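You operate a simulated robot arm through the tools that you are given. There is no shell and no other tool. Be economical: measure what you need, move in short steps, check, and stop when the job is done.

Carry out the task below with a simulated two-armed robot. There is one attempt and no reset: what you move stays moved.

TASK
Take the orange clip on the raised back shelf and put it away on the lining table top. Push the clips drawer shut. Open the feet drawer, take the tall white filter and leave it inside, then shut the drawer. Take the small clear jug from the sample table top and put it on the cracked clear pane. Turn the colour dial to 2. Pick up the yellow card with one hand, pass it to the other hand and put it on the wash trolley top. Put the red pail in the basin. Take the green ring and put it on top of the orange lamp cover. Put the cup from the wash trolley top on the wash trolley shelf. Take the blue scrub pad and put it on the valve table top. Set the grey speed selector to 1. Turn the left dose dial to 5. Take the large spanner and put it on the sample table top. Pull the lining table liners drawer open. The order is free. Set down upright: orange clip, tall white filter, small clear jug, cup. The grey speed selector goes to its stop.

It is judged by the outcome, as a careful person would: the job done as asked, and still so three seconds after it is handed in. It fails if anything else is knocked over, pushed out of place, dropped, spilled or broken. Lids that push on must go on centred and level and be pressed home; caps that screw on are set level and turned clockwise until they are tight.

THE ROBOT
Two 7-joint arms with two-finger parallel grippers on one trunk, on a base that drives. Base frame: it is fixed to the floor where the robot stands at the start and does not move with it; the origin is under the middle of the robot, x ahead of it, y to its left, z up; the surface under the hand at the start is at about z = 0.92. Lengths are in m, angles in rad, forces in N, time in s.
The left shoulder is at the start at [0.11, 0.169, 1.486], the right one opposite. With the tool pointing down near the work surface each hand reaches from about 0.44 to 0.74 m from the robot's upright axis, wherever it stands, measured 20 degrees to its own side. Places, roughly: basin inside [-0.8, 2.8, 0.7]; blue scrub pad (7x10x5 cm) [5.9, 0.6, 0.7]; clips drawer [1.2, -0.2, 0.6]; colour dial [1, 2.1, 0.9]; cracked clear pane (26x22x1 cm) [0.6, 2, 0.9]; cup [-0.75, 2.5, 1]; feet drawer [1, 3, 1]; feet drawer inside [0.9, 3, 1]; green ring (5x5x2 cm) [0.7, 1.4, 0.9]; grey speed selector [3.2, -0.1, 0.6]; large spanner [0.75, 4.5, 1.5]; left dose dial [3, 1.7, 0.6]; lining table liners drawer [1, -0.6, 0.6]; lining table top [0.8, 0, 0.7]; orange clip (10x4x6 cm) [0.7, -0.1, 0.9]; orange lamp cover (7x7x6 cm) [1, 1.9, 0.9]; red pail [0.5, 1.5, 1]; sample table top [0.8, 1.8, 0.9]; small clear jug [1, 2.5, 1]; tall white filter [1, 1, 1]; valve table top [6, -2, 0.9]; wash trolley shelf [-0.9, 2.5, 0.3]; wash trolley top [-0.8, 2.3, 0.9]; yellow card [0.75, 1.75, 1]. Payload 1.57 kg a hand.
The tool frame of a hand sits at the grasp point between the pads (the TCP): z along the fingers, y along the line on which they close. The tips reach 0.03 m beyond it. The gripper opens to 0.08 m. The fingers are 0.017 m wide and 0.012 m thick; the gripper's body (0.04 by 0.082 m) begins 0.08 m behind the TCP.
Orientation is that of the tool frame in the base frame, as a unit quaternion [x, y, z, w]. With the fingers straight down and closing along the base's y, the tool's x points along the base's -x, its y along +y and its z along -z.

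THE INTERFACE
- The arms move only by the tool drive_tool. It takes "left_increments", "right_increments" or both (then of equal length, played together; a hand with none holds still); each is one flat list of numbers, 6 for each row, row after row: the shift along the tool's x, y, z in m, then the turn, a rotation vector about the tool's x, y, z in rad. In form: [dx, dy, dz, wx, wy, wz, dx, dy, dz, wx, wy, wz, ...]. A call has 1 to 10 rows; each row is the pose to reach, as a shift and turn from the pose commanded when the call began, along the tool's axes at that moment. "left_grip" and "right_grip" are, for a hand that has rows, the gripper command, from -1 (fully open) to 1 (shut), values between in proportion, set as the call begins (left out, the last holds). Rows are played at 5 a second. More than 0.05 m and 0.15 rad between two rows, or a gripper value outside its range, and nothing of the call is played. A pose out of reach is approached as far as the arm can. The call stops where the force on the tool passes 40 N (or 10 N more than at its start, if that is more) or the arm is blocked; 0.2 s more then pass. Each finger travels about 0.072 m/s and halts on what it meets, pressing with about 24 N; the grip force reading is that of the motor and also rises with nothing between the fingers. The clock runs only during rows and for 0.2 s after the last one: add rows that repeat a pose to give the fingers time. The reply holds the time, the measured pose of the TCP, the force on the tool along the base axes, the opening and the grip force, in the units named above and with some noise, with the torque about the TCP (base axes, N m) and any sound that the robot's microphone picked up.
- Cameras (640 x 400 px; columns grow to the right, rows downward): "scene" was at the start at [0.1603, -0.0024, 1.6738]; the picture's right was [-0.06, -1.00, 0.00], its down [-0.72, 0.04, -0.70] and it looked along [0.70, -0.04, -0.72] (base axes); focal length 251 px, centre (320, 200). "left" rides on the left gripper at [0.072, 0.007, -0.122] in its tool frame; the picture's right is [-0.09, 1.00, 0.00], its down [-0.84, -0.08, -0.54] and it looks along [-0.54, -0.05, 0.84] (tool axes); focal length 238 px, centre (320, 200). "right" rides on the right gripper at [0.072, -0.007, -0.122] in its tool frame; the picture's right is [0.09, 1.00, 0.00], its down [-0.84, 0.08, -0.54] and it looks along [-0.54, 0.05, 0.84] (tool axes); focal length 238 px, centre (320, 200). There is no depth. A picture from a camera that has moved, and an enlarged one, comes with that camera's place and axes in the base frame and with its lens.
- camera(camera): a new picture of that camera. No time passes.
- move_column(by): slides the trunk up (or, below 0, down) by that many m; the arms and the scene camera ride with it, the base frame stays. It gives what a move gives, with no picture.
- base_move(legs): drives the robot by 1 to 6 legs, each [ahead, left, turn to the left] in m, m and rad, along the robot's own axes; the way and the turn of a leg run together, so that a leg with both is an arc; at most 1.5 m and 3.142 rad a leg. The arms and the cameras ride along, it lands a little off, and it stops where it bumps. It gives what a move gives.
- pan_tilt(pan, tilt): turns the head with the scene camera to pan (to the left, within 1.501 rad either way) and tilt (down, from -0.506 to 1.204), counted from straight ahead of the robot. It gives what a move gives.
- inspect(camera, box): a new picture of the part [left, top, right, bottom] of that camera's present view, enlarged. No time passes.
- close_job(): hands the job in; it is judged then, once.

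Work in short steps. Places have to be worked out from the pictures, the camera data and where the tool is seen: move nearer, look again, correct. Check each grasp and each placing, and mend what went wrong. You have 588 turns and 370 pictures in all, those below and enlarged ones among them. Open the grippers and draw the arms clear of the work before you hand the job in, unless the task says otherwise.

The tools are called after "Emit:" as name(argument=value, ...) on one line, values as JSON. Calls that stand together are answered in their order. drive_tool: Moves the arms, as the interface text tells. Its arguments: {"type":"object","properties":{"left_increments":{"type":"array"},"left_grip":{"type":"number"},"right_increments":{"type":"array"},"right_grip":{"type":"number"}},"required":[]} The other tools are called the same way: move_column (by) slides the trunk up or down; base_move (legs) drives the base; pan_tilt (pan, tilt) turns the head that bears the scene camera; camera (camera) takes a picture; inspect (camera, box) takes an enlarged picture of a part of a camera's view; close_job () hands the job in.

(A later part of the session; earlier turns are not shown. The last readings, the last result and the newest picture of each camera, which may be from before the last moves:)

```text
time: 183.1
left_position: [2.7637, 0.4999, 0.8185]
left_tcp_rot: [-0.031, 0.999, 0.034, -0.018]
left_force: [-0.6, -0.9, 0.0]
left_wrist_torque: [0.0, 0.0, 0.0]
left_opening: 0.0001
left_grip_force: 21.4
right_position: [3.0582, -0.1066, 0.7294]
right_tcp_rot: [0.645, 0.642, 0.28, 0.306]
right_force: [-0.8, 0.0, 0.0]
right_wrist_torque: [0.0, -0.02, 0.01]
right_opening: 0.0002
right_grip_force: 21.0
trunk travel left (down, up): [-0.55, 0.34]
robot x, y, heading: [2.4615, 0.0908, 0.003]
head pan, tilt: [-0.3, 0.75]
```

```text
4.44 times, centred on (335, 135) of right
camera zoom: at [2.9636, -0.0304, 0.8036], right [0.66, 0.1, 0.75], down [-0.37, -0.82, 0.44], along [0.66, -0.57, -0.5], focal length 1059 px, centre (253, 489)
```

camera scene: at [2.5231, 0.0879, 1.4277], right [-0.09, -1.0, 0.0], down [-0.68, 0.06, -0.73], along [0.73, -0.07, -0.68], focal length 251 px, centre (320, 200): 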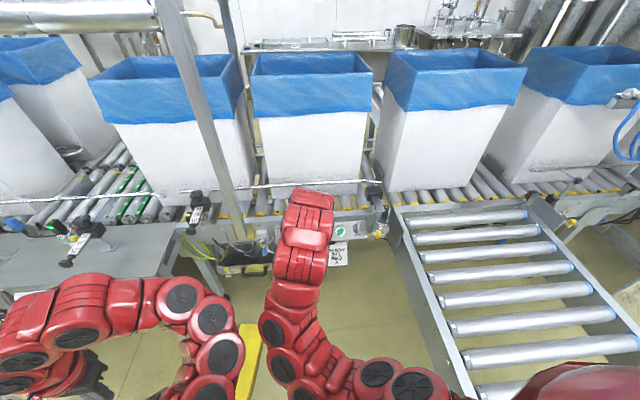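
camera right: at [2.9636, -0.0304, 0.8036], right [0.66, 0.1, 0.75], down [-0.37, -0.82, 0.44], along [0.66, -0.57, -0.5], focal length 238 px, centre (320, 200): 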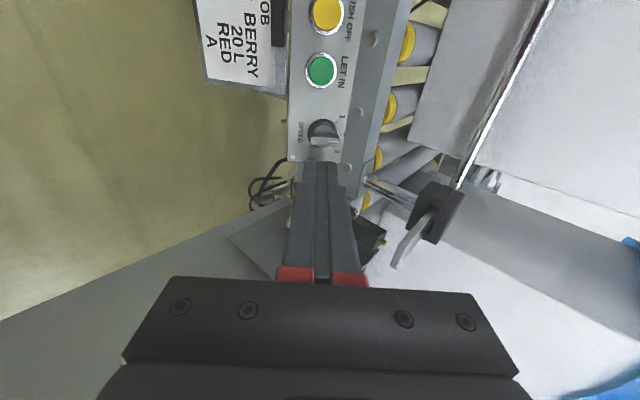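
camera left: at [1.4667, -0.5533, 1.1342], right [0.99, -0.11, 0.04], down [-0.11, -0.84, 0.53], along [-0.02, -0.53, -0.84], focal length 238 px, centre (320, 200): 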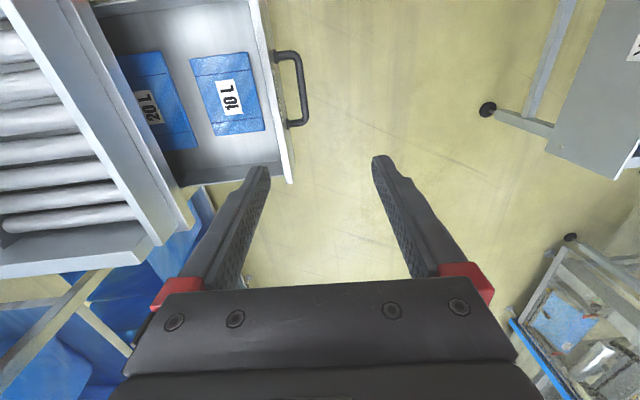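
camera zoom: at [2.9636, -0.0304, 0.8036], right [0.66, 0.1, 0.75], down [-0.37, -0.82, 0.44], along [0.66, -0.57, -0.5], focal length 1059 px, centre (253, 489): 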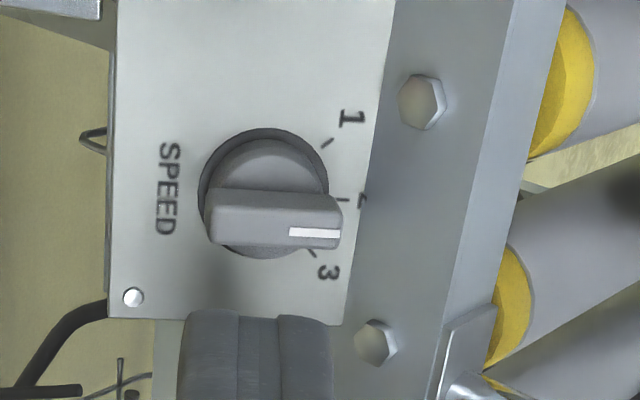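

Axis found: base ≈(3.207,-0.137,0.609), bar top ≈(3.186,-0.136,0.631), panel slope ~46°. Yaw the fist slightly (wrist away from the yellow knob) and approach a pre-point left of the bar.

Emit:
drive_tool(right_increments=[0, 0, 0, 0, -0.1, 0, 0, 0, 0, 0, -0.2, 0, -0.013, 0.008, 0.034, 0, -0.2, 0, -0.026, 0.016, 0.068, 0, -0.2, 0, -0.039, 0.025, 0.095, 0, -0.2, 0])

Emit:
camera(camera="right")

```text
time: 184.3
left_position: [2.7641, 0.5, 0.8182]
left_tcp_rot: [-0.033, 0.999, 0.034, -0.018]
left_force: [1.0, -0.2, -0.1]
left_wrist_torque: [0.0, 0.01, 0.02]
left_opening: 0.0002
left_grip_force: 21.4
right_position: [3.1452, -0.1488, 0.6898]
right_tcp_rot: [0.669, 0.609, 0.213, 0.369]
right_force: [0.4, 0.2, -0.2]
right_wrist_torque: [-0.01, 0.04, -0.01]
right_opening: 0.0001
right_grip_force: 21.1
trunk travel left (down, up): [-0.55, 0.34]
robot x, y, heading: [2.4587, 0.0923, 0.007]
head pan, tilt: [-0.3, 0.75]
```

```text
286 pictures are left
camera right: at [3.0637, -0.0509, 0.7504], right [0.67, 0.1, 0.74], down [-0.49, -0.69, 0.54], along [0.56, -0.72, -0.41], focal length 238 px, centre (320, 200)
```

right: 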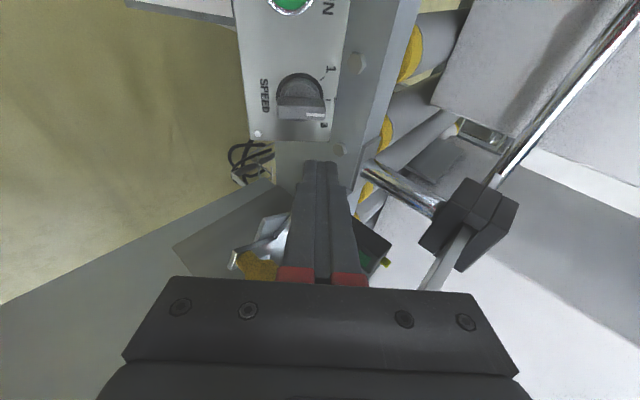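

Emit:
drive_tool(right_increments=[0.005, -0.005, 0.02, 0, 0, 0, 0.01, -0.007, 0.04, 0, 0, 0, 0.0108, -0.007, 0.052, 0, 0, 0, 0.0108, -0.007, 0.062, 0, 0, 0])

Emit:
camera(camera="right")

```text
time: 185.4
left_position: [2.7586, 0.5002, 0.8211]
left_tcp_rot: [-0.033, 0.999, 0.033, -0.017]
left_force: [-0.3, 0.3, -0.4]
left_wrist_torque: [0.01, -0.03, -0.03]
left_opening: 0.0001
left_grip_force: 20.7
right_position: [3.183, -0.1499, 0.647]
right_tcp_rot: [0.668, 0.609, 0.216, 0.37]
right_force: [-28.5, 5.1, 22.0]
right_wrist_torque: [0.22, 0.41, 0.15]
right_opening: 0.0
right_grip_force: 21.2
trunk travel left (down, up): [-0.55, 0.34]
robot x, y, heading: [2.4583, 0.0948, -0.001]
head pan, tilt: [-0.3, 0.75]
stopped in row 4 (right hand): the force on the tool passed its limit at 48 N (the readings are from after the stop); the commanded pose is now the measured one
```

```text
285 pictures are left
camera right: at [3.1014, -0.0517, 0.7074], right [0.67, 0.1, 0.74], down [-0.49, -0.69, 0.54], along [0.56, -0.72, -0.41], focal length 238 px, centre (320, 200)
```

right: 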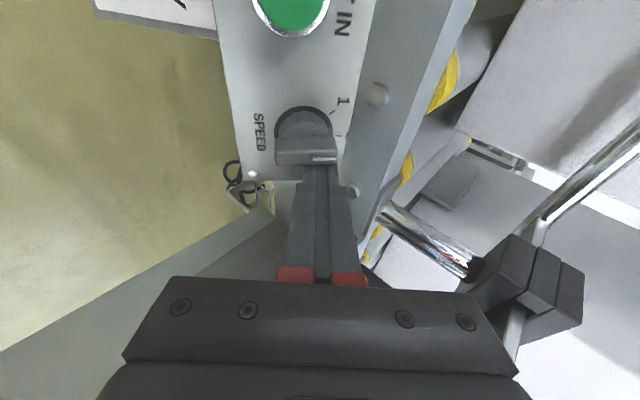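

Tip touched the panel next to the bar. Back 4 mm and push toward +y in small steps.

Emit:
drive_tool(right_increments=[0, 0, -0.005, 0, 0, 0, 0.008, 0, -0.005, 0, 0, 0, 0.014, 0, -0.006, 0, 0, 0, 0.018, 0, -0.007, 0, 0, 0, 0.022, 0, -0.008, 0, 0, 0, 0.025, 0, -0.008, 0, 0, 0])

Emit:
inspect(camera="right", box=[230, 60, 410, 240])

```text
time: 186.3
left_position: [2.764, 0.4988, 0.8177]
left_tcp_rot: [-0.031, 0.999, 0.033, -0.019]
left_force: [-0.3, -0.4, -0.6]
left_wrist_torque: [-0.02, -0.01, -0.03]
left_opening: 0.0
left_grip_force: 21.4
right_position: [3.1839, -0.1475, 0.6464]
right_tcp_rot: [0.67, 0.605, 0.208, 0.377]
right_force: [-7.5, -5.3, 3.7]
right_wrist_torque: [-0.07, 0.07, -0.03]
right_opening: 0.0
right_grip_force: 21.4
trunk travel left (down, up): [-0.55, 0.34]
robot x, y, heading: [2.4624, 0.0945, 0.002]
head pan, tilt: [-0.3, 0.75]
stopped in row 4 (right hand): the force on the tool passed its limit at 48 N (the readings are from after the stop); the commanded pose is now the measured one
```

```text
2.22 times, centred on (320, 150) of right
camera zoom: at [3.1029, -0.0481, 0.7063], right [0.67, 0.1, 0.74], down [-0.5, -0.67, 0.55], along [0.55, -0.73, -0.4], focal length 530 px, centre (320, 311)
```

zoom: 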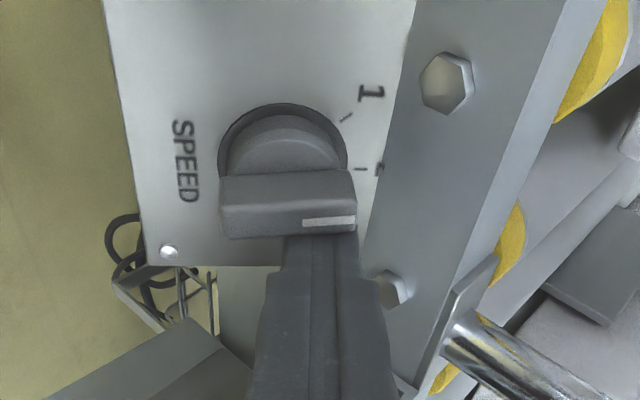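

The knob resists with this short lever. Back off, shift the fist 9 mm toward the bar's tip, and push again.

Emit:
drive_tool(right_increments=[-0.008, 0, -0.002, 0, 0, 0, -0.008, 0.009, -0.002, 0, 0, 0, 0.0, 0.009, -0.002, 0, 0, 0, 0.006, 0.009, -0.002, 0, 0, 0, 0.01, 0.009, -0.002, 0, 0, 0, 0.014, 0.009, -0.003, 0, 0, 0, 0.018, 0.009, -0.004, 0, 0, 0, 0.022, 0.009, -0.004, 0, 0, 0])

Emit:
inspect(camera="right", box=[230, 60, 410, 240])

```text
time: 187.9
left_position: [2.7661, 0.4971, 0.8185]
left_tcp_rot: [-0.029, 0.999, 0.034, -0.02]
left_force: [-0.1, 0.3, 0.5]
left_wrist_torque: [-0.04, -0.03, 0.03]
left_opening: 0.0
left_grip_force: 21.0
right_position: [3.1903, -0.1413, 0.6544]
right_tcp_rot: [0.671, 0.602, 0.204, 0.382]
right_force: [0.0, -6.9, 0.4]
right_wrist_torque: [-0.13, -0.02, -0.07]
right_opening: 0.0001
right_grip_force: 21.4
trunk travel left (down, up): [-0.55, 0.34]
robot x, y, heading: [2.4612, 0.091, -0.007]
head pan, tilt: [-0.3, 0.75]
stopped in row 8 (right hand): the force on the tool passed its limit at 43 N (the readings are from after the stop); the commanded pose is now the measured one
```

```text
2.22 times, centred on (320, 150) of right
camera zoom: at [3.1108, -0.0384, 0.7129], right [0.67, 0.11, 0.74], down [-0.51, -0.66, 0.56], along [0.54, -0.74, -0.39], focal length 530 px, centre (320, 311)
```

zoom: 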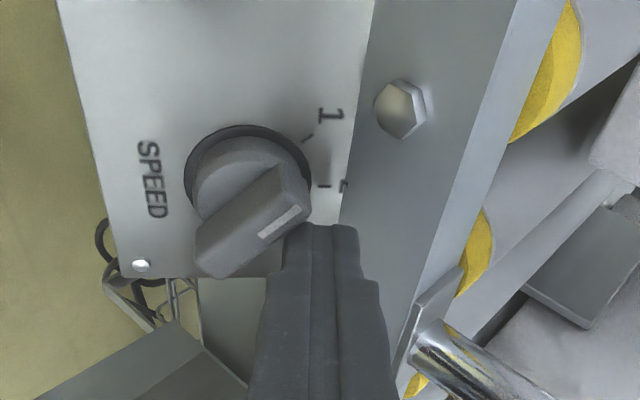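

Turned to about 1. Press once more to make sure it reaches its stop.

Emit:
drive_tool(right_increments=[0.004, 0, 0, 0, 0, 0, 0.008, 0.0, 0, 0, 0, 0, 0.012, -0.002, 0, 0, 0, 0, 0.016, -0.003, 0, 0, 0, 0])

Emit:
inspect(camera="right", box=[230, 60, 410, 240])

```text
time: 188.7
left_position: [2.7665, 0.4951, 0.8192]
left_tcp_rot: [-0.029, 0.999, 0.034, -0.018]
left_force: [0.2, 0.2, 0.1]
left_wrist_torque: [-0.02, 0.02, 0.01]
left_opening: 0.0
left_grip_force: 20.7
right_position: [3.1917, -0.14, 0.655]
right_tcp_rot: [0.672, 0.599, 0.199, 0.388]
right_force: [-2.4, -8.3, 5.4]
right_wrist_torque: [-0.13, 0.06, -0.01]
right_opening: 0.0
right_grip_force: 21.9
trunk travel left (down, up): [-0.55, 0.34]
robot x, y, heading: [2.4622, 0.091, -0.006]
head pan, tilt: [-0.3, 0.75]
stopped in row 3 (right hand): the force on the tool passed its limit at 44 N (the readings are from after the stop); the commanded pose is now the measured one
```

```text
2.22 times, centred on (320, 150) of right
camera zoom: at [3.1122, -0.0363, 0.7114], right [0.67, 0.11, 0.74], down [-0.52, -0.65, 0.56], along [0.54, -0.76, -0.38], focal length 530 px, centre (320, 311)
```

zoom: 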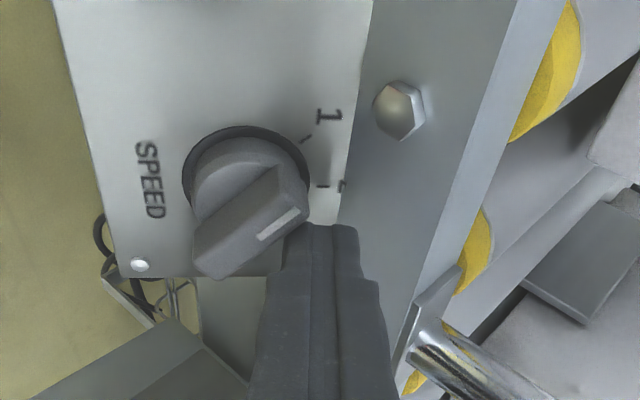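

Emit:
drive_tool(right_increments=[-0.008, 0, -0.005, 0, 0, 0, -0.01, 0, -0.04, 0, 0, 0, -0.008, 0, -0.08, 0, 0, 0, 0.0, 0, -0.12, 0, 0, 0])

Emit:
inspect(camera="right", box=[260, 80, 400, 180])

```text
time: 189.7
left_position: [2.7661, 0.4951, 0.8189]
left_tcp_rot: [-0.029, 0.999, 0.033, -0.019]
left_force: [-0.6, -0.2, -0.7]
left_wrist_torque: [0.03, 0.01, 0.0]
left_opening: 0.0
left_grip_force: 21.5
right_position: [3.1014, -0.1051, 0.7307]
right_tcp_rot: [0.673, 0.599, 0.2, 0.386]
right_force: [-0.8, 0.2, -0.1]
right_wrist_torque: [0.01, 0.0, 0.03]
right_opening: 0.0001
right_grip_force: 21.7
trunk travel left (down, up): [-0.55, 0.34]
robot x, y, heading: [2.4662, 0.0906, -0.004]
head pan, tilt: [-0.3, 0.75]
```

```text
4.00 times, centred on (330, 130) of right
camera zoom: at [3.0232, -0.0022, 0.7865], right [0.67, 0.1, 0.74], down [-0.52, -0.65, 0.56], along [0.54, -0.75, -0.38], focal length 953 px, centre (280, 480)
```

zoom: 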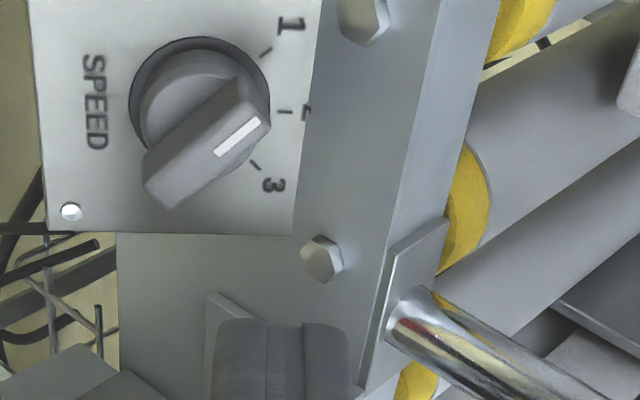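

Bar is ~41-45°, possibly just short of the stop. Press the tip once more from above (toward +y/down-slope).

Emit:
drive_tool(right_increments=[0.003, 0.013, 0.04, 0, 0, 0, 0.006, 0.014, 0.08, 0, 0, 0, 0.009, 0.014, 0.115, 0, 0, 0, 0.009, 0.013, 0.121, 0, 0, 0, 0.009, 0.007, 0.121, 0, 0, 0, 0.01, 0.002, 0.121, 0, 0, 0, 0.011, -0.002, 0.121, 0, 0, 0, 0.012, -0.005, 0.121, 0, 0, 0])

Emit:
inspect(camera="right", box=[230, 60, 410, 240])

```text
time: 191.3
left_position: [2.7681, 0.4953, 0.8177]
left_tcp_rot: [-0.029, 0.999, 0.035, -0.019]
left_force: [-0.1, 0.5, 0.9]
left_wrist_torque: [0.04, 0.0, 0.01]
left_opening: 0.0001
left_grip_force: 21.4
right_position: [3.1992, -0.1305, 0.6582]
right_tcp_rot: [0.67, 0.596, 0.206, 0.392]
right_force: [6.4, -1.2, 1.6]
right_wrist_torque: [0.02, -0.1, 0.02]
right_opening: 0.0002
right_grip_force: 22.2
trunk travel left (down, up): [-0.55, 0.34]
robot x, y, heading: [2.4653, 0.0893, -0.004]
head pan, tilt: [-0.3, 0.75]
stopped in row 8 (right hand): the force on the tool passed its limit at 44 N (the readings are from after the stop); the commanded pose is now the measured one
```

```text
2.22 times, centred on (320, 150) of right
camera zoom: at [3.1192, -0.0272, 0.7125], right [0.65, 0.11, 0.75], down [-0.52, -0.65, 0.55], along [0.55, -0.75, -0.37], focal length 530 px, centre (320, 311)
```

zoom: 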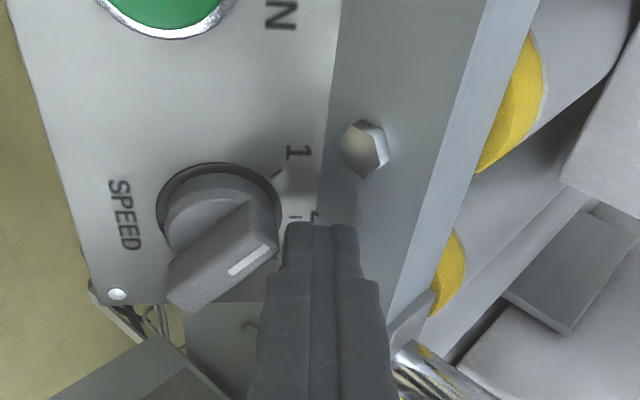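

It doesn't move further under 44 N: at its stop on 1. Withdraw and look once from a distance.

Emit:
drive_tool(right_increments=[-0.002, 0.008, -0.005, 0, 0, 0, -0.003, 0.008, -0.04, 0, 0, 0, 0, 0.008, -0.08, 0, 0.05, 0, 0.01, 0.008, -0.12, 0, 0.1, 0, 0.02, 0.008, -0.15, 0, 0.15, 0, 0.02, 0.008, -0.15, 0, 0.2, 0])

Emit:
inspect(camera="right", box=[260, 60, 400, 160])

```text
time: 192.7
left_position: [2.7669, 0.4952, 0.8185]
left_tcp_rot: [-0.028, 0.999, 0.034, -0.018]
left_force: [-0.1, -0.8, 0.0]
left_wrist_torque: [0.01, 0.03, -0.02]
left_opening: 0.0
left_grip_force: 21.7
right_position: [3.0974, -0.069, 0.7521]
right_tcp_rot: [0.646, 0.633, 0.271, 0.33]
right_force: [0.8, 0.4, 0.1]
right_wrist_torque: [-0.02, -0.02, 0.03]
right_opening: 0.0
right_grip_force: 22.1
trunk travel left (down, up): [-0.55, 0.34]
robot x, y, heading: [2.463, 0.0942, -0.007]
head pan, tilt: [-0.3, 0.75]
```

```text
4.00 times, centred on (330, 110) of right
camera zoom: at [3.0029, 0.0116, 0.8189], right [0.64, 0.11, 0.76], down [-0.41, -0.79, 0.46], along [0.65, -0.61, -0.46], focal length 953 px, centre (280, 560)
```

zoom: 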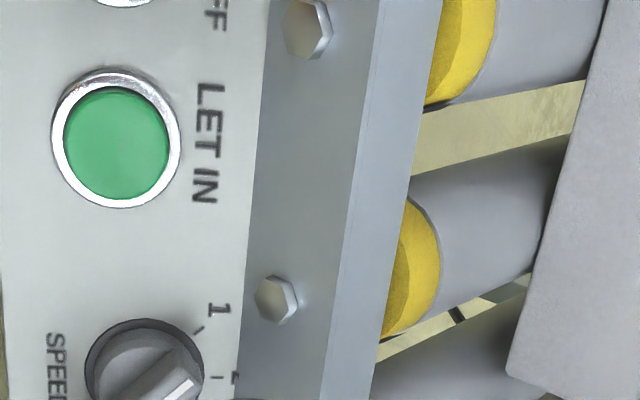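

Selector done. Back the base away, restore the right hand pointing down, and move toward the dose panel.

Emit:
base_move(legs=[[-0.25, 0, 0]])

Emit:
drive_tool(right_increments=[0, 0, -0.01, 0, 0, -0.15, 0, 0, -0.02, 0, 0, -0.3, 0, 0, -0.03, 0, 0, -0.45, 0, 0, -0.04, 0, 0, -0.6, 0, 0, -0.05, 0, 0, -0.75, 0, 0, -0.06, 0, 0, -0.9, 0, 0, -0.07, 0, 0, -1.05, 0, 0, -0.08, 0, 0, -1.2, 0, 0, -0.09, 0, 0, -1.35, 0, 0, -0.1, 0, 0, -1.5])

Emit:
drive_tool(right_increments=[0, 0, 0, 0, 0.15, 0, 0, 0, 0, 0, 0.3, 0, 0, 0, 0, 0, 0.45, 0, 0, 0, 0, 0, 0.6, 0, 0, 0, 0, 0, 0.75, 0])

Emit:
pan_tilt(pan=0.7, tilt=0.6)

Emit:
camera(camera="scene")

```text
time: 194.6
left_position: [2.5181, 0.4956, 0.8189]
left_tcp_rot: [-0.026, 0.999, 0.033, -0.018]
left_force: [-0.3, 0.0, 0.4]
left_wrist_torque: [0.02, -0.03, 0.0]
left_opening: 0.0
left_grip_force: 21.4
right_position: [2.8473, -0.0702, 0.7525]
right_tcp_rot: [0.647, 0.632, 0.27, 0.331]
right_force: [0.0, 0.5, -0.2]
right_wrist_torque: [0.0, 0.0, 0.01]
right_opening: 0.0
right_grip_force: 21.1
trunk travel left (down, up): [-0.55, 0.34]
robot x, y, heading: [2.2112, 0.0928, -0.009]
head pan, tilt: [-0.3, 0.75]
```

```text
time: 196.8
left_position: [2.5202, 0.4954, 0.8188]
left_tcp_rot: [-0.026, 0.999, 0.035, -0.019]
left_force: [0.7, 0.0, 0.0]
left_wrist_torque: [0.02, 0.02, 0.01]
left_opening: 0.0
left_grip_force: 22.0
right_position: [2.8012, -0.0665, 0.8048]
right_tcp_rot: [0.106, 0.897, -0.001, 0.429]
right_force: [1.2, -0.2, 0.0]
right_wrist_torque: [0.03, -0.01, 0.0]
right_opening: 0.0001
right_grip_force: 20.8
right hand out of reach, approached as far as the arm can: row 7, 8, 9, 10
trunk travel left (down, up): [-0.55, 0.34]
robot x, y, heading: [2.2137, 0.0908, -0.002]
head pan, tilt: [-0.3, 0.75]
```

```text
time: 198.0
left_position: [2.5197, 0.4973, 0.8194]
left_tcp_rot: [-0.028, 0.999, 0.034, -0.019]
left_force: [0.0, 0.4, 0.1]
left_wrist_torque: [0.0, -0.02, 0.01]
left_opening: 0.0
left_grip_force: 21.4
right_position: [2.7982, -0.066, 0.781]
right_tcp_rot: [0.098, 0.992, 0.037, 0.073]
right_force: [-0.9, -0.3, 0.3]
right_wrist_torque: [0.02, -0.02, 0.0]
right_opening: 0.0
right_grip_force: 20.8
right hand out of reach, approached as far as the arm can: row 5
trunk travel left (down, up): [-0.55, 0.34]
robot x, y, heading: [2.2153, 0.0918, -0.006]
head pan, tilt: [-0.3, 0.75]
```

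```text
time: 199.2
left_position: [2.5184, 0.4959, 0.8187]
left_tcp_rot: [-0.027, 0.999, 0.033, -0.019]
left_force: [1.2, -0.1, -0.3]
left_wrist_torque: [-0.02, 0.04, 0.01]
left_opening: 0.0002
left_grip_force: 21.3
right_position: [2.7991, -0.0662, 0.7814]
right_tcp_rot: [0.099, 0.992, 0.038, 0.073]
right_force: [0.0, 1.0, -1.1]
right_wrist_torque: [-0.01, 0.02, 0.0]
right_opening: 0.0
right_grip_force: 22.0
trunk travel left (down, up): [-0.55, 0.34]
robot x, y, heading: [2.2109, 0.0932, -0.006]
head pan, tilt: [0.7, 0.6]
```

```text
278 pictures are left
camera scene: at [2.3608, 0.1508, 1.4406], right [0.64, -0.77, 0.0], down [-0.44, -0.36, -0.82], along [0.64, 0.53, -0.57], focal length 251 px, centre (320, 200)
```

scene: 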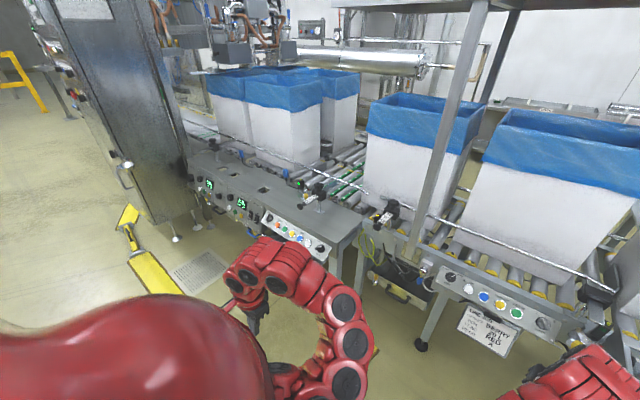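

Emit:
inspect(camera="scene", box=[100, 160, 300, 300])

```text
2.86 times, centred on (200, 230) of scene
camera zoom: at [2.3608, 0.1508, 1.4406], right [0.64, -0.77, 0.0], down [-0.44, -0.36, -0.82], along [0.64, 0.53, -0.57], focal length 717 px, centre (663, 114)
```

zoom: 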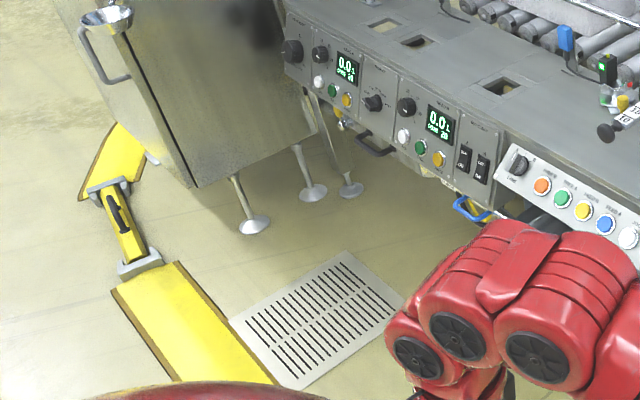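

A raised yellow strip lies on the floor around x 2.40–2.55, so I must stay at x≲2.1 and reach out with the trunk low. Drive to (2.1, 1.5).

Emit:
base_move(legs=[[-0.11, 0.7, 0.006], [0, 0.7, 0]])

Emit:
pan_tilt(pan=0.1, tilt=0.6)

Emit:
camera(camera="scene")

Emit:
inspect(camera="scene", box=[200, 140, 400, 260])

```text
time: 206.5
left_position: [2.4164, 1.8823, 0.8182]
left_tcp_rot: [-0.026, 0.999, 0.034, -0.018]
left_force: [-0.2, 0.0, 0.1]
left_wrist_torque: [0.03, 0.07, -0.03]
left_opening: 0.0
left_grip_force: 21.1
right_position: [2.6959, 1.3219, 0.7803]
right_tcp_rot: [0.098, 0.992, 0.038, 0.074]
right_force: [-0.1, 0.7, 0.6]
right_wrist_torque: [0.0, -0.01, 0.01]
right_opening: 0.0
right_grip_force: 21.4
trunk travel left (down, up): [-0.55, 0.34]
robot x, y, heading: [2.1147, 1.4805, -0.007]
head pan, tilt: [0.7, 0.6]
```

```text
time: 207.5
left_position: [2.4165, 1.8834, 0.8184]
left_tcp_rot: [-0.026, 0.999, 0.033, -0.019]
left_force: [-0.3, -1.0, -0.2]
left_wrist_torque: [0.02, 0.01, 0.02]
left_opening: 0.0
left_grip_force: 21.1
right_position: [2.6967, 1.3208, 0.7798]
right_tcp_rot: [0.098, 0.992, 0.038, 0.074]
right_force: [-0.7, 1.4, 0.6]
right_wrist_torque: [0.02, -0.02, 0.0]
right_opening: 0.0
right_grip_force: 20.8
trunk travel left (down, up): [-0.55, 0.34]
robot x, y, heading: [2.1067, 1.4804, -0.012]
head pan, tilt: [0.099, 0.6]
```

```text
276 pictures are left
camera scene: at [2.2778, 1.4898, 1.4406], right [0.09, -1.0, 0.0], down [-0.56, -0.05, -0.82], along [0.82, 0.08, -0.57], focal length 251 px, centre (320, 200)
```

scene: 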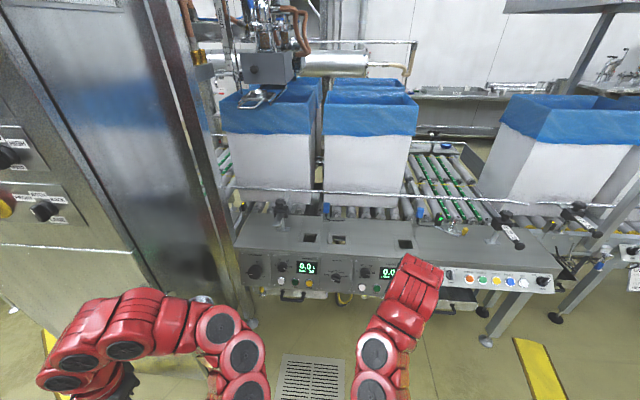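

```text
3.20 times, centred on (300, 200) of scene
camera zoom: at [2.2778, 1.4898, 1.4406], right [0.09, -1.0, 0.0], down [-0.56, -0.05, -0.82], along [0.82, 0.08, -0.57], focal length 804 px, centre (384, 200)
```

zoom: 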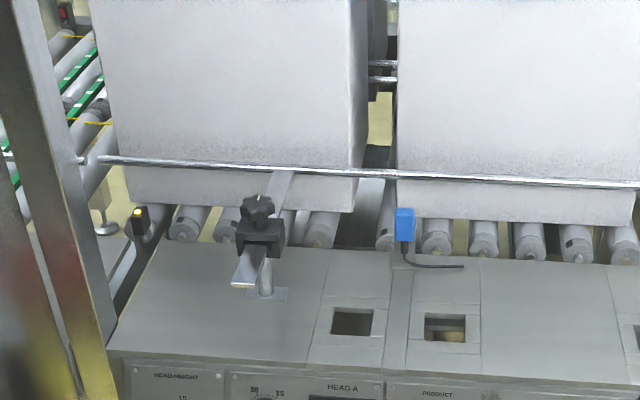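

Emit:
inspect(camera="scene", box=[230, 240, 410, 310])

Emit:
camera(camera="right")

```text
3.56 times, centred on (320, 275) of scene
camera zoom: at [2.2778, 1.4898, 1.4406], right [0.09, -1.0, 0.0], down [-0.56, -0.05, -0.82], along [0.82, 0.08, -0.57], focal length 893 px, centre (320, -67)
```

zoom: 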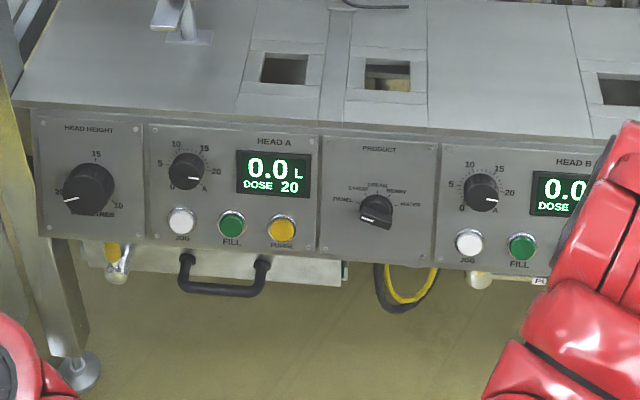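

```text
273 pictures are left
camera right: at [2.6062, 1.3213, 0.8897], right [0.1, 0.99, 0.08], down [0.74, -0.13, 0.66], along [0.66, -0.01, -0.75], focal length 238 px, centre (320, 200)
```

right: 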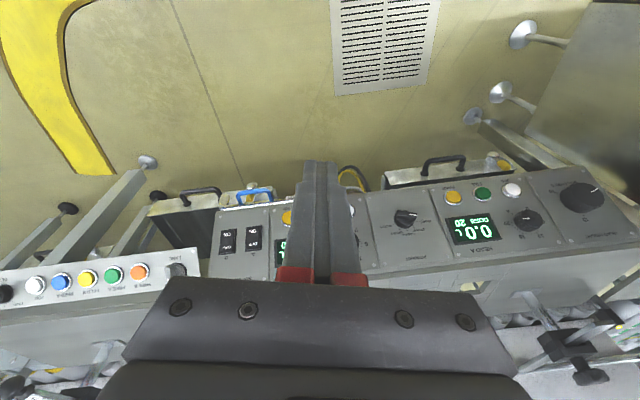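

The left dose dial (HEAD A) is at 20 (display "DOSE 20"); it needs ~155° counter-clockwise to 5. I'll use the left hand: tilt it 45°, open, and lower the trunk.

Emit:
drive_tool(left_increments=[0, 0, 0, 0, -0.13, 0, 0, 0, 0, 0, -0.26, 0, 0, 0, 0, 0, -0.39, 0, 0, 0, 0, 0, -0.52, 0, 0, 0, 0, 0, -0.65, 0, 0, 0, 0, 0, -0.785, 0], left_grip=-1)

Emit:
move_column(by=-0.2)

Emit:
camera(camera="left")

```text
time: 208.9
left_position: [2.4275, 1.9551, 0.741]
left_tcp_rot: [0.005, 0.986, 0.047, 0.159]
left_force: [-0.2, -0.1, -0.4]
left_wrist_torque: [-0.01, 0.01, -0.02]
left_opening: 0.0802
left_grip_force: 0.1
left hand out of reach, approached as far as the arm can: row 1, 2, 3, 4, 5, 6
right_position: [2.6952, 1.3205, 0.7802]
right_tcp_rot: [0.099, 0.992, 0.038, 0.073]
right_force: [-0.4, 0.5, 0.5]
right_wrist_torque: [0.02, 0.01, 0.01]
right_opening: 0.0
right_grip_force: 21.3
trunk travel left (down, up): [-0.55, 0.34]
robot x, y, heading: [2.1134, 1.4792, -0.007]
head pan, tilt: [0.099, 0.6]
```

```text
time: 211.1
left_position: [2.4272, 1.9555, 0.5403]
left_tcp_rot: [0.005, 0.986, 0.047, 0.158]
left_force: [0.2, -0.5, 0.9]
left_wrist_torque: [-0.02, -0.01, -0.01]
left_opening: 0.0799
left_grip_force: 0.1
right_position: [2.6963, 1.3208, 0.5801]
right_tcp_rot: [0.098, 0.992, 0.038, 0.074]
right_force: [1.0, 0.2, -0.4]
right_wrist_torque: [0.02, 0.0, 0.0]
right_opening: 0.0
right_grip_force: 21.6
trunk travel left (down, up): [-0.35, 0.54]
robot x, y, heading: [2.1115, 1.4831, -0.003]
head pan, tilt: [0.099, 0.6]
```

```text
272 pictures are left
camera left: at [2.3208, 1.9521, 0.6336], right [0.08, 0.99, 0.12], down [0.63, -0.15, 0.77], along [0.78, 0.01, -0.63], focal length 238 px, centre (320, 200)
```

left: 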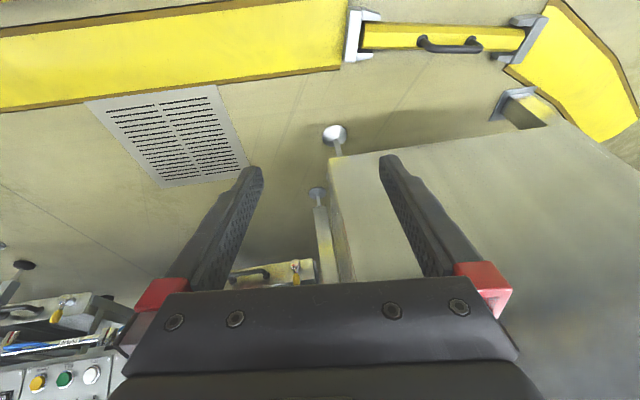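

Too close to the body to tilt. Move the left hand forward toward the dial while tilting.

Emit:
drive_tool(left_increments=[-0.0429, -0.0226, -0.0092, 0.009, -0.047, 0, -0.0858, -0.0452, -0.0185, 0.018, -0.094, 0, -0.1287, -0.0678, -0.0277, 0.027, -0.141, 0, -0.1716, -0.0904, -0.037, 0.036, -0.188, 0, -0.2145, -0.113, -0.0462, 0.045, -0.235, 0, -0.2574, -0.1356, -0.0555, 0.054, -0.282, 0, -0.3003, -0.1582, -0.0647, 0.063, -0.329, 0, -0.3432, -0.1808, -0.074, 0.072, -0.376, 0, -0.3861, -0.2034, -0.0832, 0.081, -0.423, 0, -0.429, -0.226, -0.0925, 0.09, -0.47, 0])

Emit:
camera(camera="left")

```text
time: 213.3
left_position: [2.8041, 1.7104, 0.7428]
left_tcp_rot: [0.023, 0.924, -0.001, 0.383]
left_force: [-0.7, -0.6, -0.2]
left_wrist_torque: [0.0, 0.0, 0.0]
left_opening: 0.0803
left_grip_force: 0.1
left hand out of reach, approached as far as the arm can: row 1, 2, 3, 4, 5
right_position: [2.6952, 1.3196, 0.5797]
right_tcp_rot: [0.099, 0.992, 0.038, 0.074]
right_force: [0.5, -0.1, -0.1]
right_wrist_torque: [0.01, -0.02, 0.0]
right_opening: 0.0
right_grip_force: 20.9
trunk travel left (down, up): [-0.35, 0.54]
robot x, y, heading: [2.112, 1.479, -0.008]
head pan, tilt: [0.099, 0.6]
```

```text
271 pictures are left
camera left: at [2.6679, 1.721, 0.7774], right [0.11, 0.99, 0.08], down [0.2, -0.1, 0.97], along [0.97, -0.09, -0.21], focal length 238 px, centre (320, 200)
```

left: 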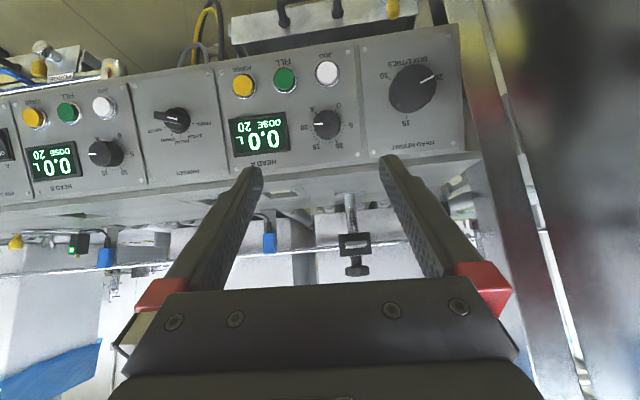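

Emit:
inspect(camera="left", box=[220, 40, 440, 180])

```text
2.86 times, centred on (330, 110) of left
camera zoom: at [2.6679, 1.721, 0.7774], right [0.11, 0.99, 0.08], down [0.2, -0.1, 0.97], along [0.97, -0.09, -0.21], focal length 681 px, centre (291, 457)
```

zoom: 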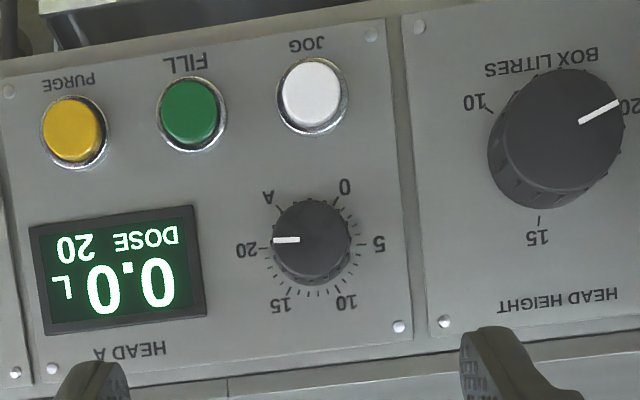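

Pointer at 20; 5 lies ~175° counter-clockwise. Roll the hand +45° and approach to 6 cm from the dial.

Emit:
drive_tool(left_increments=[-0.0036, 0.002, 0.026, 0, 0, 0.13, -0.0072, 0.004, 0.052, 0, 0, 0.26, -0.0108, 0.006, 0.078, 0, 0, 0.39, -0.0144, 0.008, 0.104, 0, 0, 0.52, -0.018, 0.01, 0.13, 0, 0, 0.65, -0.0216, 0.011, 0.157, 0, 0, 0.785])

Emit:
camera(camera="left")

```text
time: 214.7
left_position: [2.9321, 1.7195, 0.6455]
left_tcp_rot: [0.375, 0.844, 0.146, 0.354]
left_force: [0.2, -0.2, -0.2]
left_wrist_torque: [0.01, 0.02, 0.04]
left_opening: 0.0799
left_grip_force: 0.1
right_position: [2.6968, 1.3205, 0.58]
right_tcp_rot: [0.099, 0.992, 0.038, 0.074]
right_force: [-0.3, 0.1, -0.3]
right_wrist_torque: [0.0, 0.01, -0.01]
right_opening: 0.0
right_grip_force: 21.4
trunk travel left (down, up): [-0.35, 0.54]
robot x, y, heading: [2.1121, 1.4752, -0.011]
head pan, tilt: [0.099, 0.6]
```

```text
269 pictures are left
camera left: at [2.8162, 1.778, 0.6997], right [0.57, 0.6, 0.56], down [-0.03, -0.66, 0.75], along [0.82, -0.45, -0.36], focal length 238 px, centre (320, 200)
```

left: 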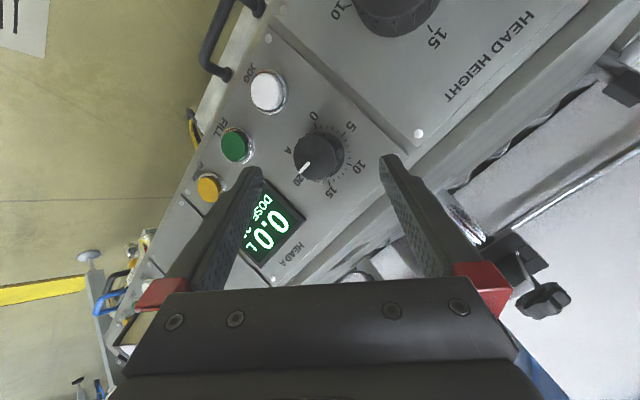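

On axis. Advance 4.8 cm and close.

Emit:
drive_tool(left_increments=[0, 0, 0.02, 0, 0, 0, 0, 0, 0.035, 0, 0, 0, 0, 0, 0.045, 0, 0, 0])

Emit:
camera(camera="left")

```text
time: 215.4
left_position: [2.9581, 1.7219, 0.6276]
left_tcp_rot: [0.371, 0.844, 0.151, 0.358]
left_force: [-42.3, -5.3, 22.6]
left_wrist_torque: [0.56, -1.39, 0.86]
left_opening: 0.0674
left_grip_force: 0.1
right_position: [2.6908, 1.3212, 0.5833]
right_tcp_rot: [0.097, 0.992, 0.038, 0.078]
right_force: [-0.1, -0.4, -0.6]
right_wrist_torque: [-0.01, -0.01, -0.02]
right_opening: 0.0
right_grip_force: 21.3
trunk travel left (down, up): [-0.35, 0.54]
robot x, y, heading: [2.1062, 1.4804, -0.006]
head pan, tilt: [0.099, 0.6]
stopped in row 3 (left hand): the force on the tool passed its limit at 51 N (the readings are from after the stop); the commanded pose is now the measured one
```

```text
268 pictures are left
camera left: at [2.8396, 1.7808, 0.6799], right [0.56, 0.61, 0.56], down [-0.04, -0.66, 0.75], along [0.83, -0.44, -0.35], focal length 238 px, centre (320, 200)
```

left: 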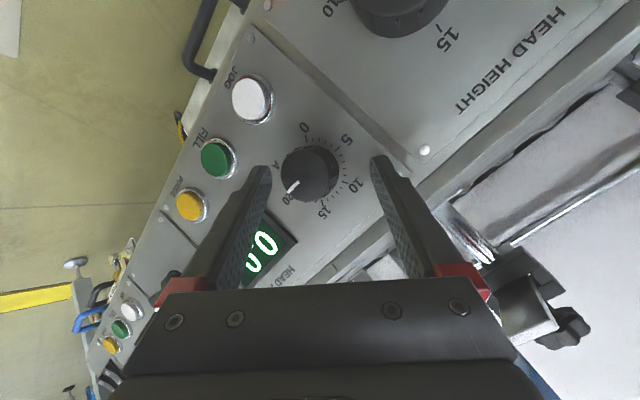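

A finger touched something beside the knob (edge or bezel). Back off, reduce the opening to 5.4 cm, and advance again.

Emit:
drive_tool(left_increments=[0, 0, -0.02, 0, 0, 0, 0, 0, -0.02, 0, 0, 0, 0, 0, -0.02, 0, 0, 0], left_grip=-0.35)

Emit:
drive_tool(left_increments=[0, -0.002, 0.01, 0, 0, 0, 0, -0.003, 0.02, 0, 0, 0, 0, -0.003, 0.026, 0, 0, 0, 0, -0.003, 0.032, 0, 0, 0])

Emit:
inspect(camera="left", box=[220, 90, 440, 270])

```text
time: 216.2
left_position: [2.9466, 1.7228, 0.633]
left_tcp_rot: [0.373, 0.845, 0.15, 0.354]
left_force: [-0.2, 0.9, -0.9]
left_wrist_torque: [0.01, 0.01, -0.01]
left_opening: 0.0541
left_grip_force: 0.0
right_position: [2.6938, 1.3208, 0.5812]
right_tcp_rot: [0.097, 0.992, 0.038, 0.074]
right_force: [0.0, 0.4, -0.4]
right_wrist_torque: [0.0, -0.04, -0.04]
right_opening: 0.0001
right_grip_force: 21.3
trunk travel left (down, up): [-0.35, 0.54]
robot x, y, heading: [2.1076, 1.477, -0.01]
head pan, tilt: [0.099, 0.6]
```

```text
time: 217.0
left_position: [2.957, 1.7228, 0.6209]
left_tcp_rot: [0.371, 0.844, 0.151, 0.356]
left_force: [-37.3, -5.1, 19.8]
left_wrist_torque: [0.35, -0.91, 0.56]
left_opening: 0.0524
left_grip_force: 0.2
right_position: [2.691, 1.3212, 0.5829]
right_tcp_rot: [0.098, 0.991, 0.039, 0.077]
right_force: [0.6, 0.4, 0.0]
right_wrist_torque: [-0.02, -0.01, 0.0]
right_opening: 0.0002
right_grip_force: 21.3
trunk travel left (down, up): [-0.35, 0.54]
robot x, y, heading: [2.1053, 1.4779, -0.003]
head pan, tilt: [0.099, 0.6]
stopped in row 3 (left hand): the force on the tool passed its limit at 45 N (the readings are from after the stop); the commanded pose is now the measured one
```

```text
2.22 times, centred on (330, 180) of left
camera zoom: at [2.8402, 1.7796, 0.6745], right [0.56, 0.61, 0.56], down [-0.03, -0.66, 0.75], along [0.83, -0.44, -0.35], focal length 530 px, centre (298, 244)
```

zoom: 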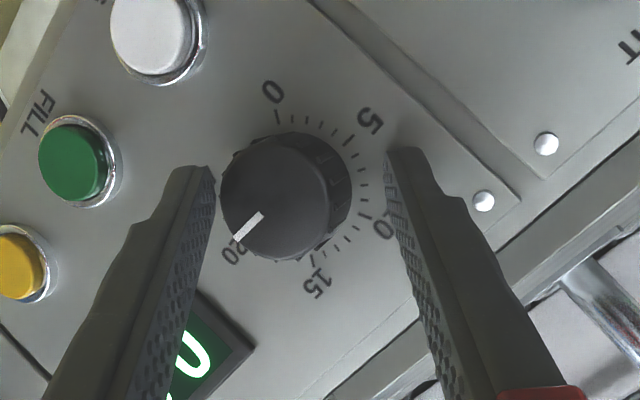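

Both fingers straddle the knob, but the reaction (normal ≈30° elevation) shows this panel is steeper. Back off and re-tilt the tool to ~30°.

Emit:
drive_tool(left_increments=[0, 0, -0.015, 0, 0, 0, 0.002, -0.005, -0.018, -0.09, -0.09, 0, 0.004, -0.011, -0.018, -0.18, -0.18, 0])

Emit:
camera(camera="left")

```text
time: 217.8
left_position: [2.9411, 1.7176, 0.6228]
left_tcp_rot: [0.35, 0.793, 0.191, 0.461]
left_force: [-1.0, 0.0, 0.2]
left_wrist_torque: [-0.02, -0.02, -0.03]
left_opening: 0.0538
left_grip_force: 0.1
right_position: [2.6949, 1.3231, 0.5808]
right_tcp_rot: [0.098, 0.992, 0.038, 0.074]
right_force: [1.0, -0.7, 0.5]
right_wrist_torque: [-0.03, 0.01, -0.03]
right_opening: 0.0
right_grip_force: 21.3
trunk travel left (down, up): [-0.35, 0.54]
robot x, y, heading: [2.1077, 1.478, -0.003]
head pan, tilt: [0.099, 0.6]
```

```text
266 pictures are left
camera left: at [2.8136, 1.7765, 0.6436], right [0.41, 0.61, 0.68], down [-0.22, -0.65, 0.72], along [0.89, -0.44, -0.13], focal length 238 px, centre (320, 200)
```

left: 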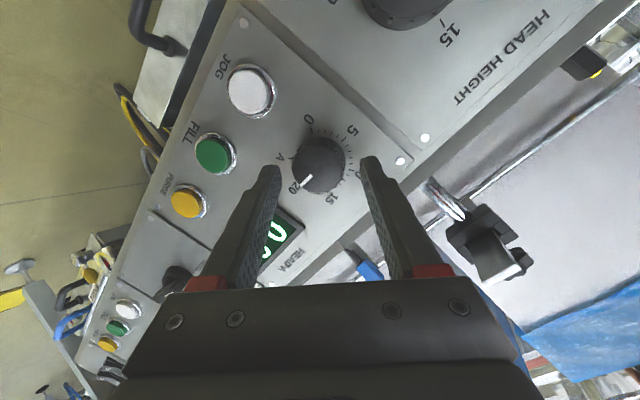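

Emit:
drive_tool(left_increments=[0, 0, 0.012, 0, 0, 0, 0, 0, 0.022, 0, 0, 0, 0, 0, 0.03, 0, 0, 0, 0, 0, 0.035, 0, 0, 0])

Emit:
drive_tool(left_increments=[0, 0, -0.003, 0, 0, 0, 0, 0, -0.003, 0, 0, 0, 0, 0, -0.003, 0, 0, 0], left_grip=1)

Emit:
camera(camera="left")

```text
time: 218.6
left_position: [2.9613, 1.7198, 0.611]
left_tcp_rot: [0.35, 0.793, 0.192, 0.461]
left_force: [-42.2, -5.6, 14.2]
left_wrist_torque: [0.35, -1.04, 0.54]
left_opening: 0.0471
left_grip_force: 0.0
right_position: [2.6901, 1.3225, 0.5841]
right_tcp_rot: [0.096, 0.992, 0.039, 0.076]
right_force: [-0.2, 0.4, 0.8]
right_wrist_torque: [0.01, 0.02, 0.03]
right_opening: 0.0001
right_grip_force: 21.0
trunk travel left (down, up): [-0.35, 0.54]
robot x, y, heading: [2.1086, 1.4783, -0.006]
head pan, tilt: [0.099, 0.6]
stopped in row 4 (left hand): the force on the tool passed its limit at 48 N (the readings are from after the stop); the commanded pose is now the measured one
```

```text
time: 219.4
left_position: [2.9585, 1.7189, 0.6081]
left_tcp_rot: [0.349, 0.794, 0.189, 0.46]
left_force: [-25.1, -7.5, 10.9]
left_wrist_torque: [0.2, -0.61, 0.67]
left_opening: 0.0405
left_grip_force: 45.1
right_position: [2.6915, 1.324, 0.5822]
right_tcp_rot: [0.096, 0.992, 0.038, 0.075]
right_force: [-0.3, 0.4, -0.3]
right_wrist_torque: [0.01, -0.02, -0.02]
right_opening: 0.0
right_grip_force: 21.1
trunk travel left (down, up): [-0.35, 0.54]
robot x, y, heading: [2.1095, 1.4786, -0.007]
head pan, tilt: [0.099, 0.6]
```

```text
265 pictures are left
camera left: at [2.8321, 1.7772, 0.6304], right [0.41, 0.61, 0.68], down [-0.22, -0.65, 0.72], along [0.89, -0.44, -0.13], focal length 238 px, centre (320, 200)
```

left: 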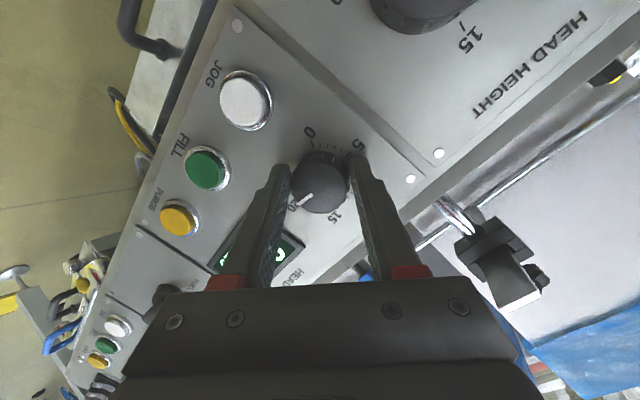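

Knob gripped (4.05 cm). Turn counter-clockwise by ~1.5 rad, easing 3 mm off the panel.

Emit:
drive_tool(left_increments=[0, 0, -0.003, 0, 0, -0.15, 0, 0, -0.003, 0, 0, -0.3, 0, 0, -0.003, 0, 0, -0.45, 0, 0, -0.003, 0, 0, -0.6, 0, 0, -0.003, 0, 0, -0.75, 0, 0, -0.003, 0, 0, -0.9, 0, 0, -0.003, 0, 0, -1.05, 0, 0, -0.003, 0, 0, -1.2, 0, 0, -0.003, 0, 0, -1.35, 0, 0, -0.003, 0, 0, -1.5])

Emit:
camera(camera="left")

Emit:
inspect(camera="scene", box=[200, 200, 400, 320])

```text
time: 220.8
left_position: [2.9576, 1.7135, 0.6051]
left_tcp_rot: [-0.019, 0.869, -0.028, 0.494]
left_force: [-3.8, -2.3, 3.9]
left_wrist_torque: [-0.25, 0.06, -0.62]
left_opening: 0.0387
left_grip_force: 44.8
right_position: [2.6923, 1.3218, 0.5815]
right_tcp_rot: [0.098, 0.992, 0.037, 0.075]
right_force: [0.5, -0.5, 0.1]
right_wrist_torque: [0.03, 0.01, -0.01]
right_opening: 0.0001
right_grip_force: 21.4
trunk travel left (down, up): [-0.35, 0.54]
robot x, y, heading: [2.1086, 1.4785, -0.005]
head pan, tilt: [0.099, 0.6]
stopped in row 7 (left hand): the force on the tool passed its limit at 42 N (the readings are from after the stop); the commanded pose is now the measured one
```

```text
264 pictures are left
camera left: at [2.8153, 1.7176, 0.6058], right [0.04, 1.0, 0.01], down [-0.04, -0.01, 1.0], along [1.0, -0.04, 0.03], focal length 238 px, centre (320, 200)
```

left: 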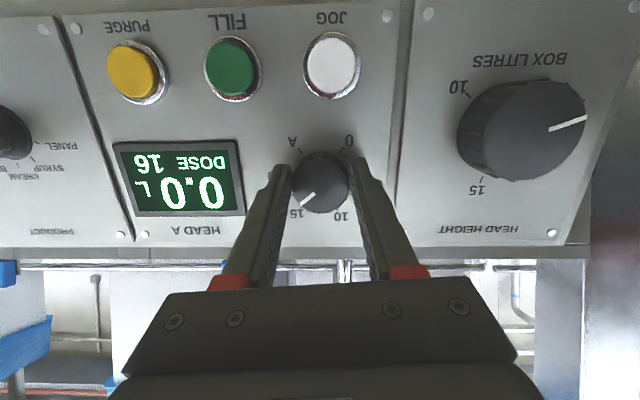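

```text
3.20 times, centred on (300, 260) of scene
camera zoom: at [2.2734, 1.4898, 1.241], right [0.09, -1.0, 0.0], down [-0.56, -0.05, -0.83], along [0.82, 0.08, -0.56], focal length 804 px, centre (384, 8)
```

zoom: 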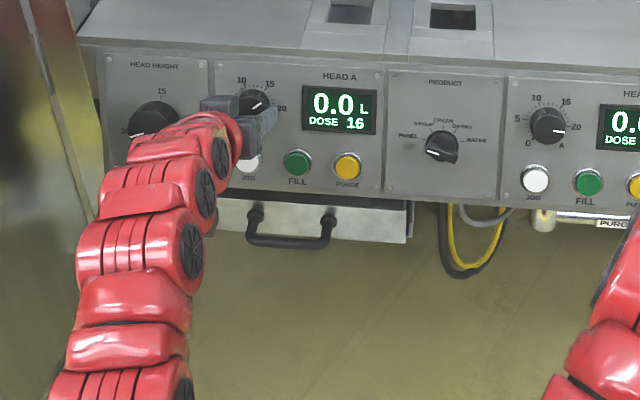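

Display now reads DOSE 16. Continue turning.

Emit:
drive_tool(left_increments=[0, 0, -0.002, 0, 0, -0.15, 0, 0, -0.002, 0, 0, -0.3, 0, 0, -0.002, 0, 0, -0.45, 0, 0, -0.002, 0, 0, -0.6, 0, 0, -0.002, 0, 0, -0.75, 0, 0, -0.002, 0, 0, -0.9, 0, 0, -0.002, 0, 0, -1.05])

Emit:
camera(camera="left")

```text
time: 222.4
left_position: [2.9559, 1.7057, 0.6113]
left_tcp_rot: [-0.451, 0.741, -0.275, 0.414]
left_force: [8.5, -33.7, 19.5]
left_wrist_torque: [-0.62, -0.85, -2.0]
left_opening: 0.0395
left_grip_force: 44.6
right_position: [2.6914, 1.3189, 0.5803]
right_tcp_rot: [0.098, 0.992, 0.038, 0.076]
right_force: [0.4, -0.2, -0.1]
right_wrist_torque: [-0.03, -0.03, 0.0]
right_opening: 0.0001
right_grip_force: 21.2
trunk travel left (down, up): [-0.35, 0.54]
robot x, y, heading: [2.107, 1.4791, -0.007]
head pan, tilt: [0.099, 0.6]
```

```text
262 pictures are left
camera left: at [2.8306, 1.6485, 0.6409], right [-0.42, 0.52, -0.74], down [-0.22, 0.73, 0.64], along [0.88, 0.43, -0.19], focal length 238 px, centre (320, 200)
```

left: 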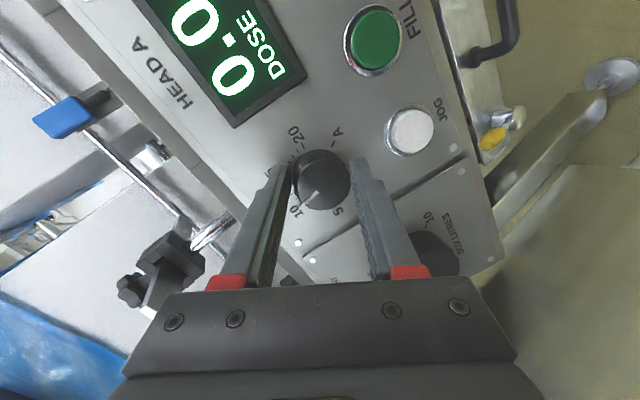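

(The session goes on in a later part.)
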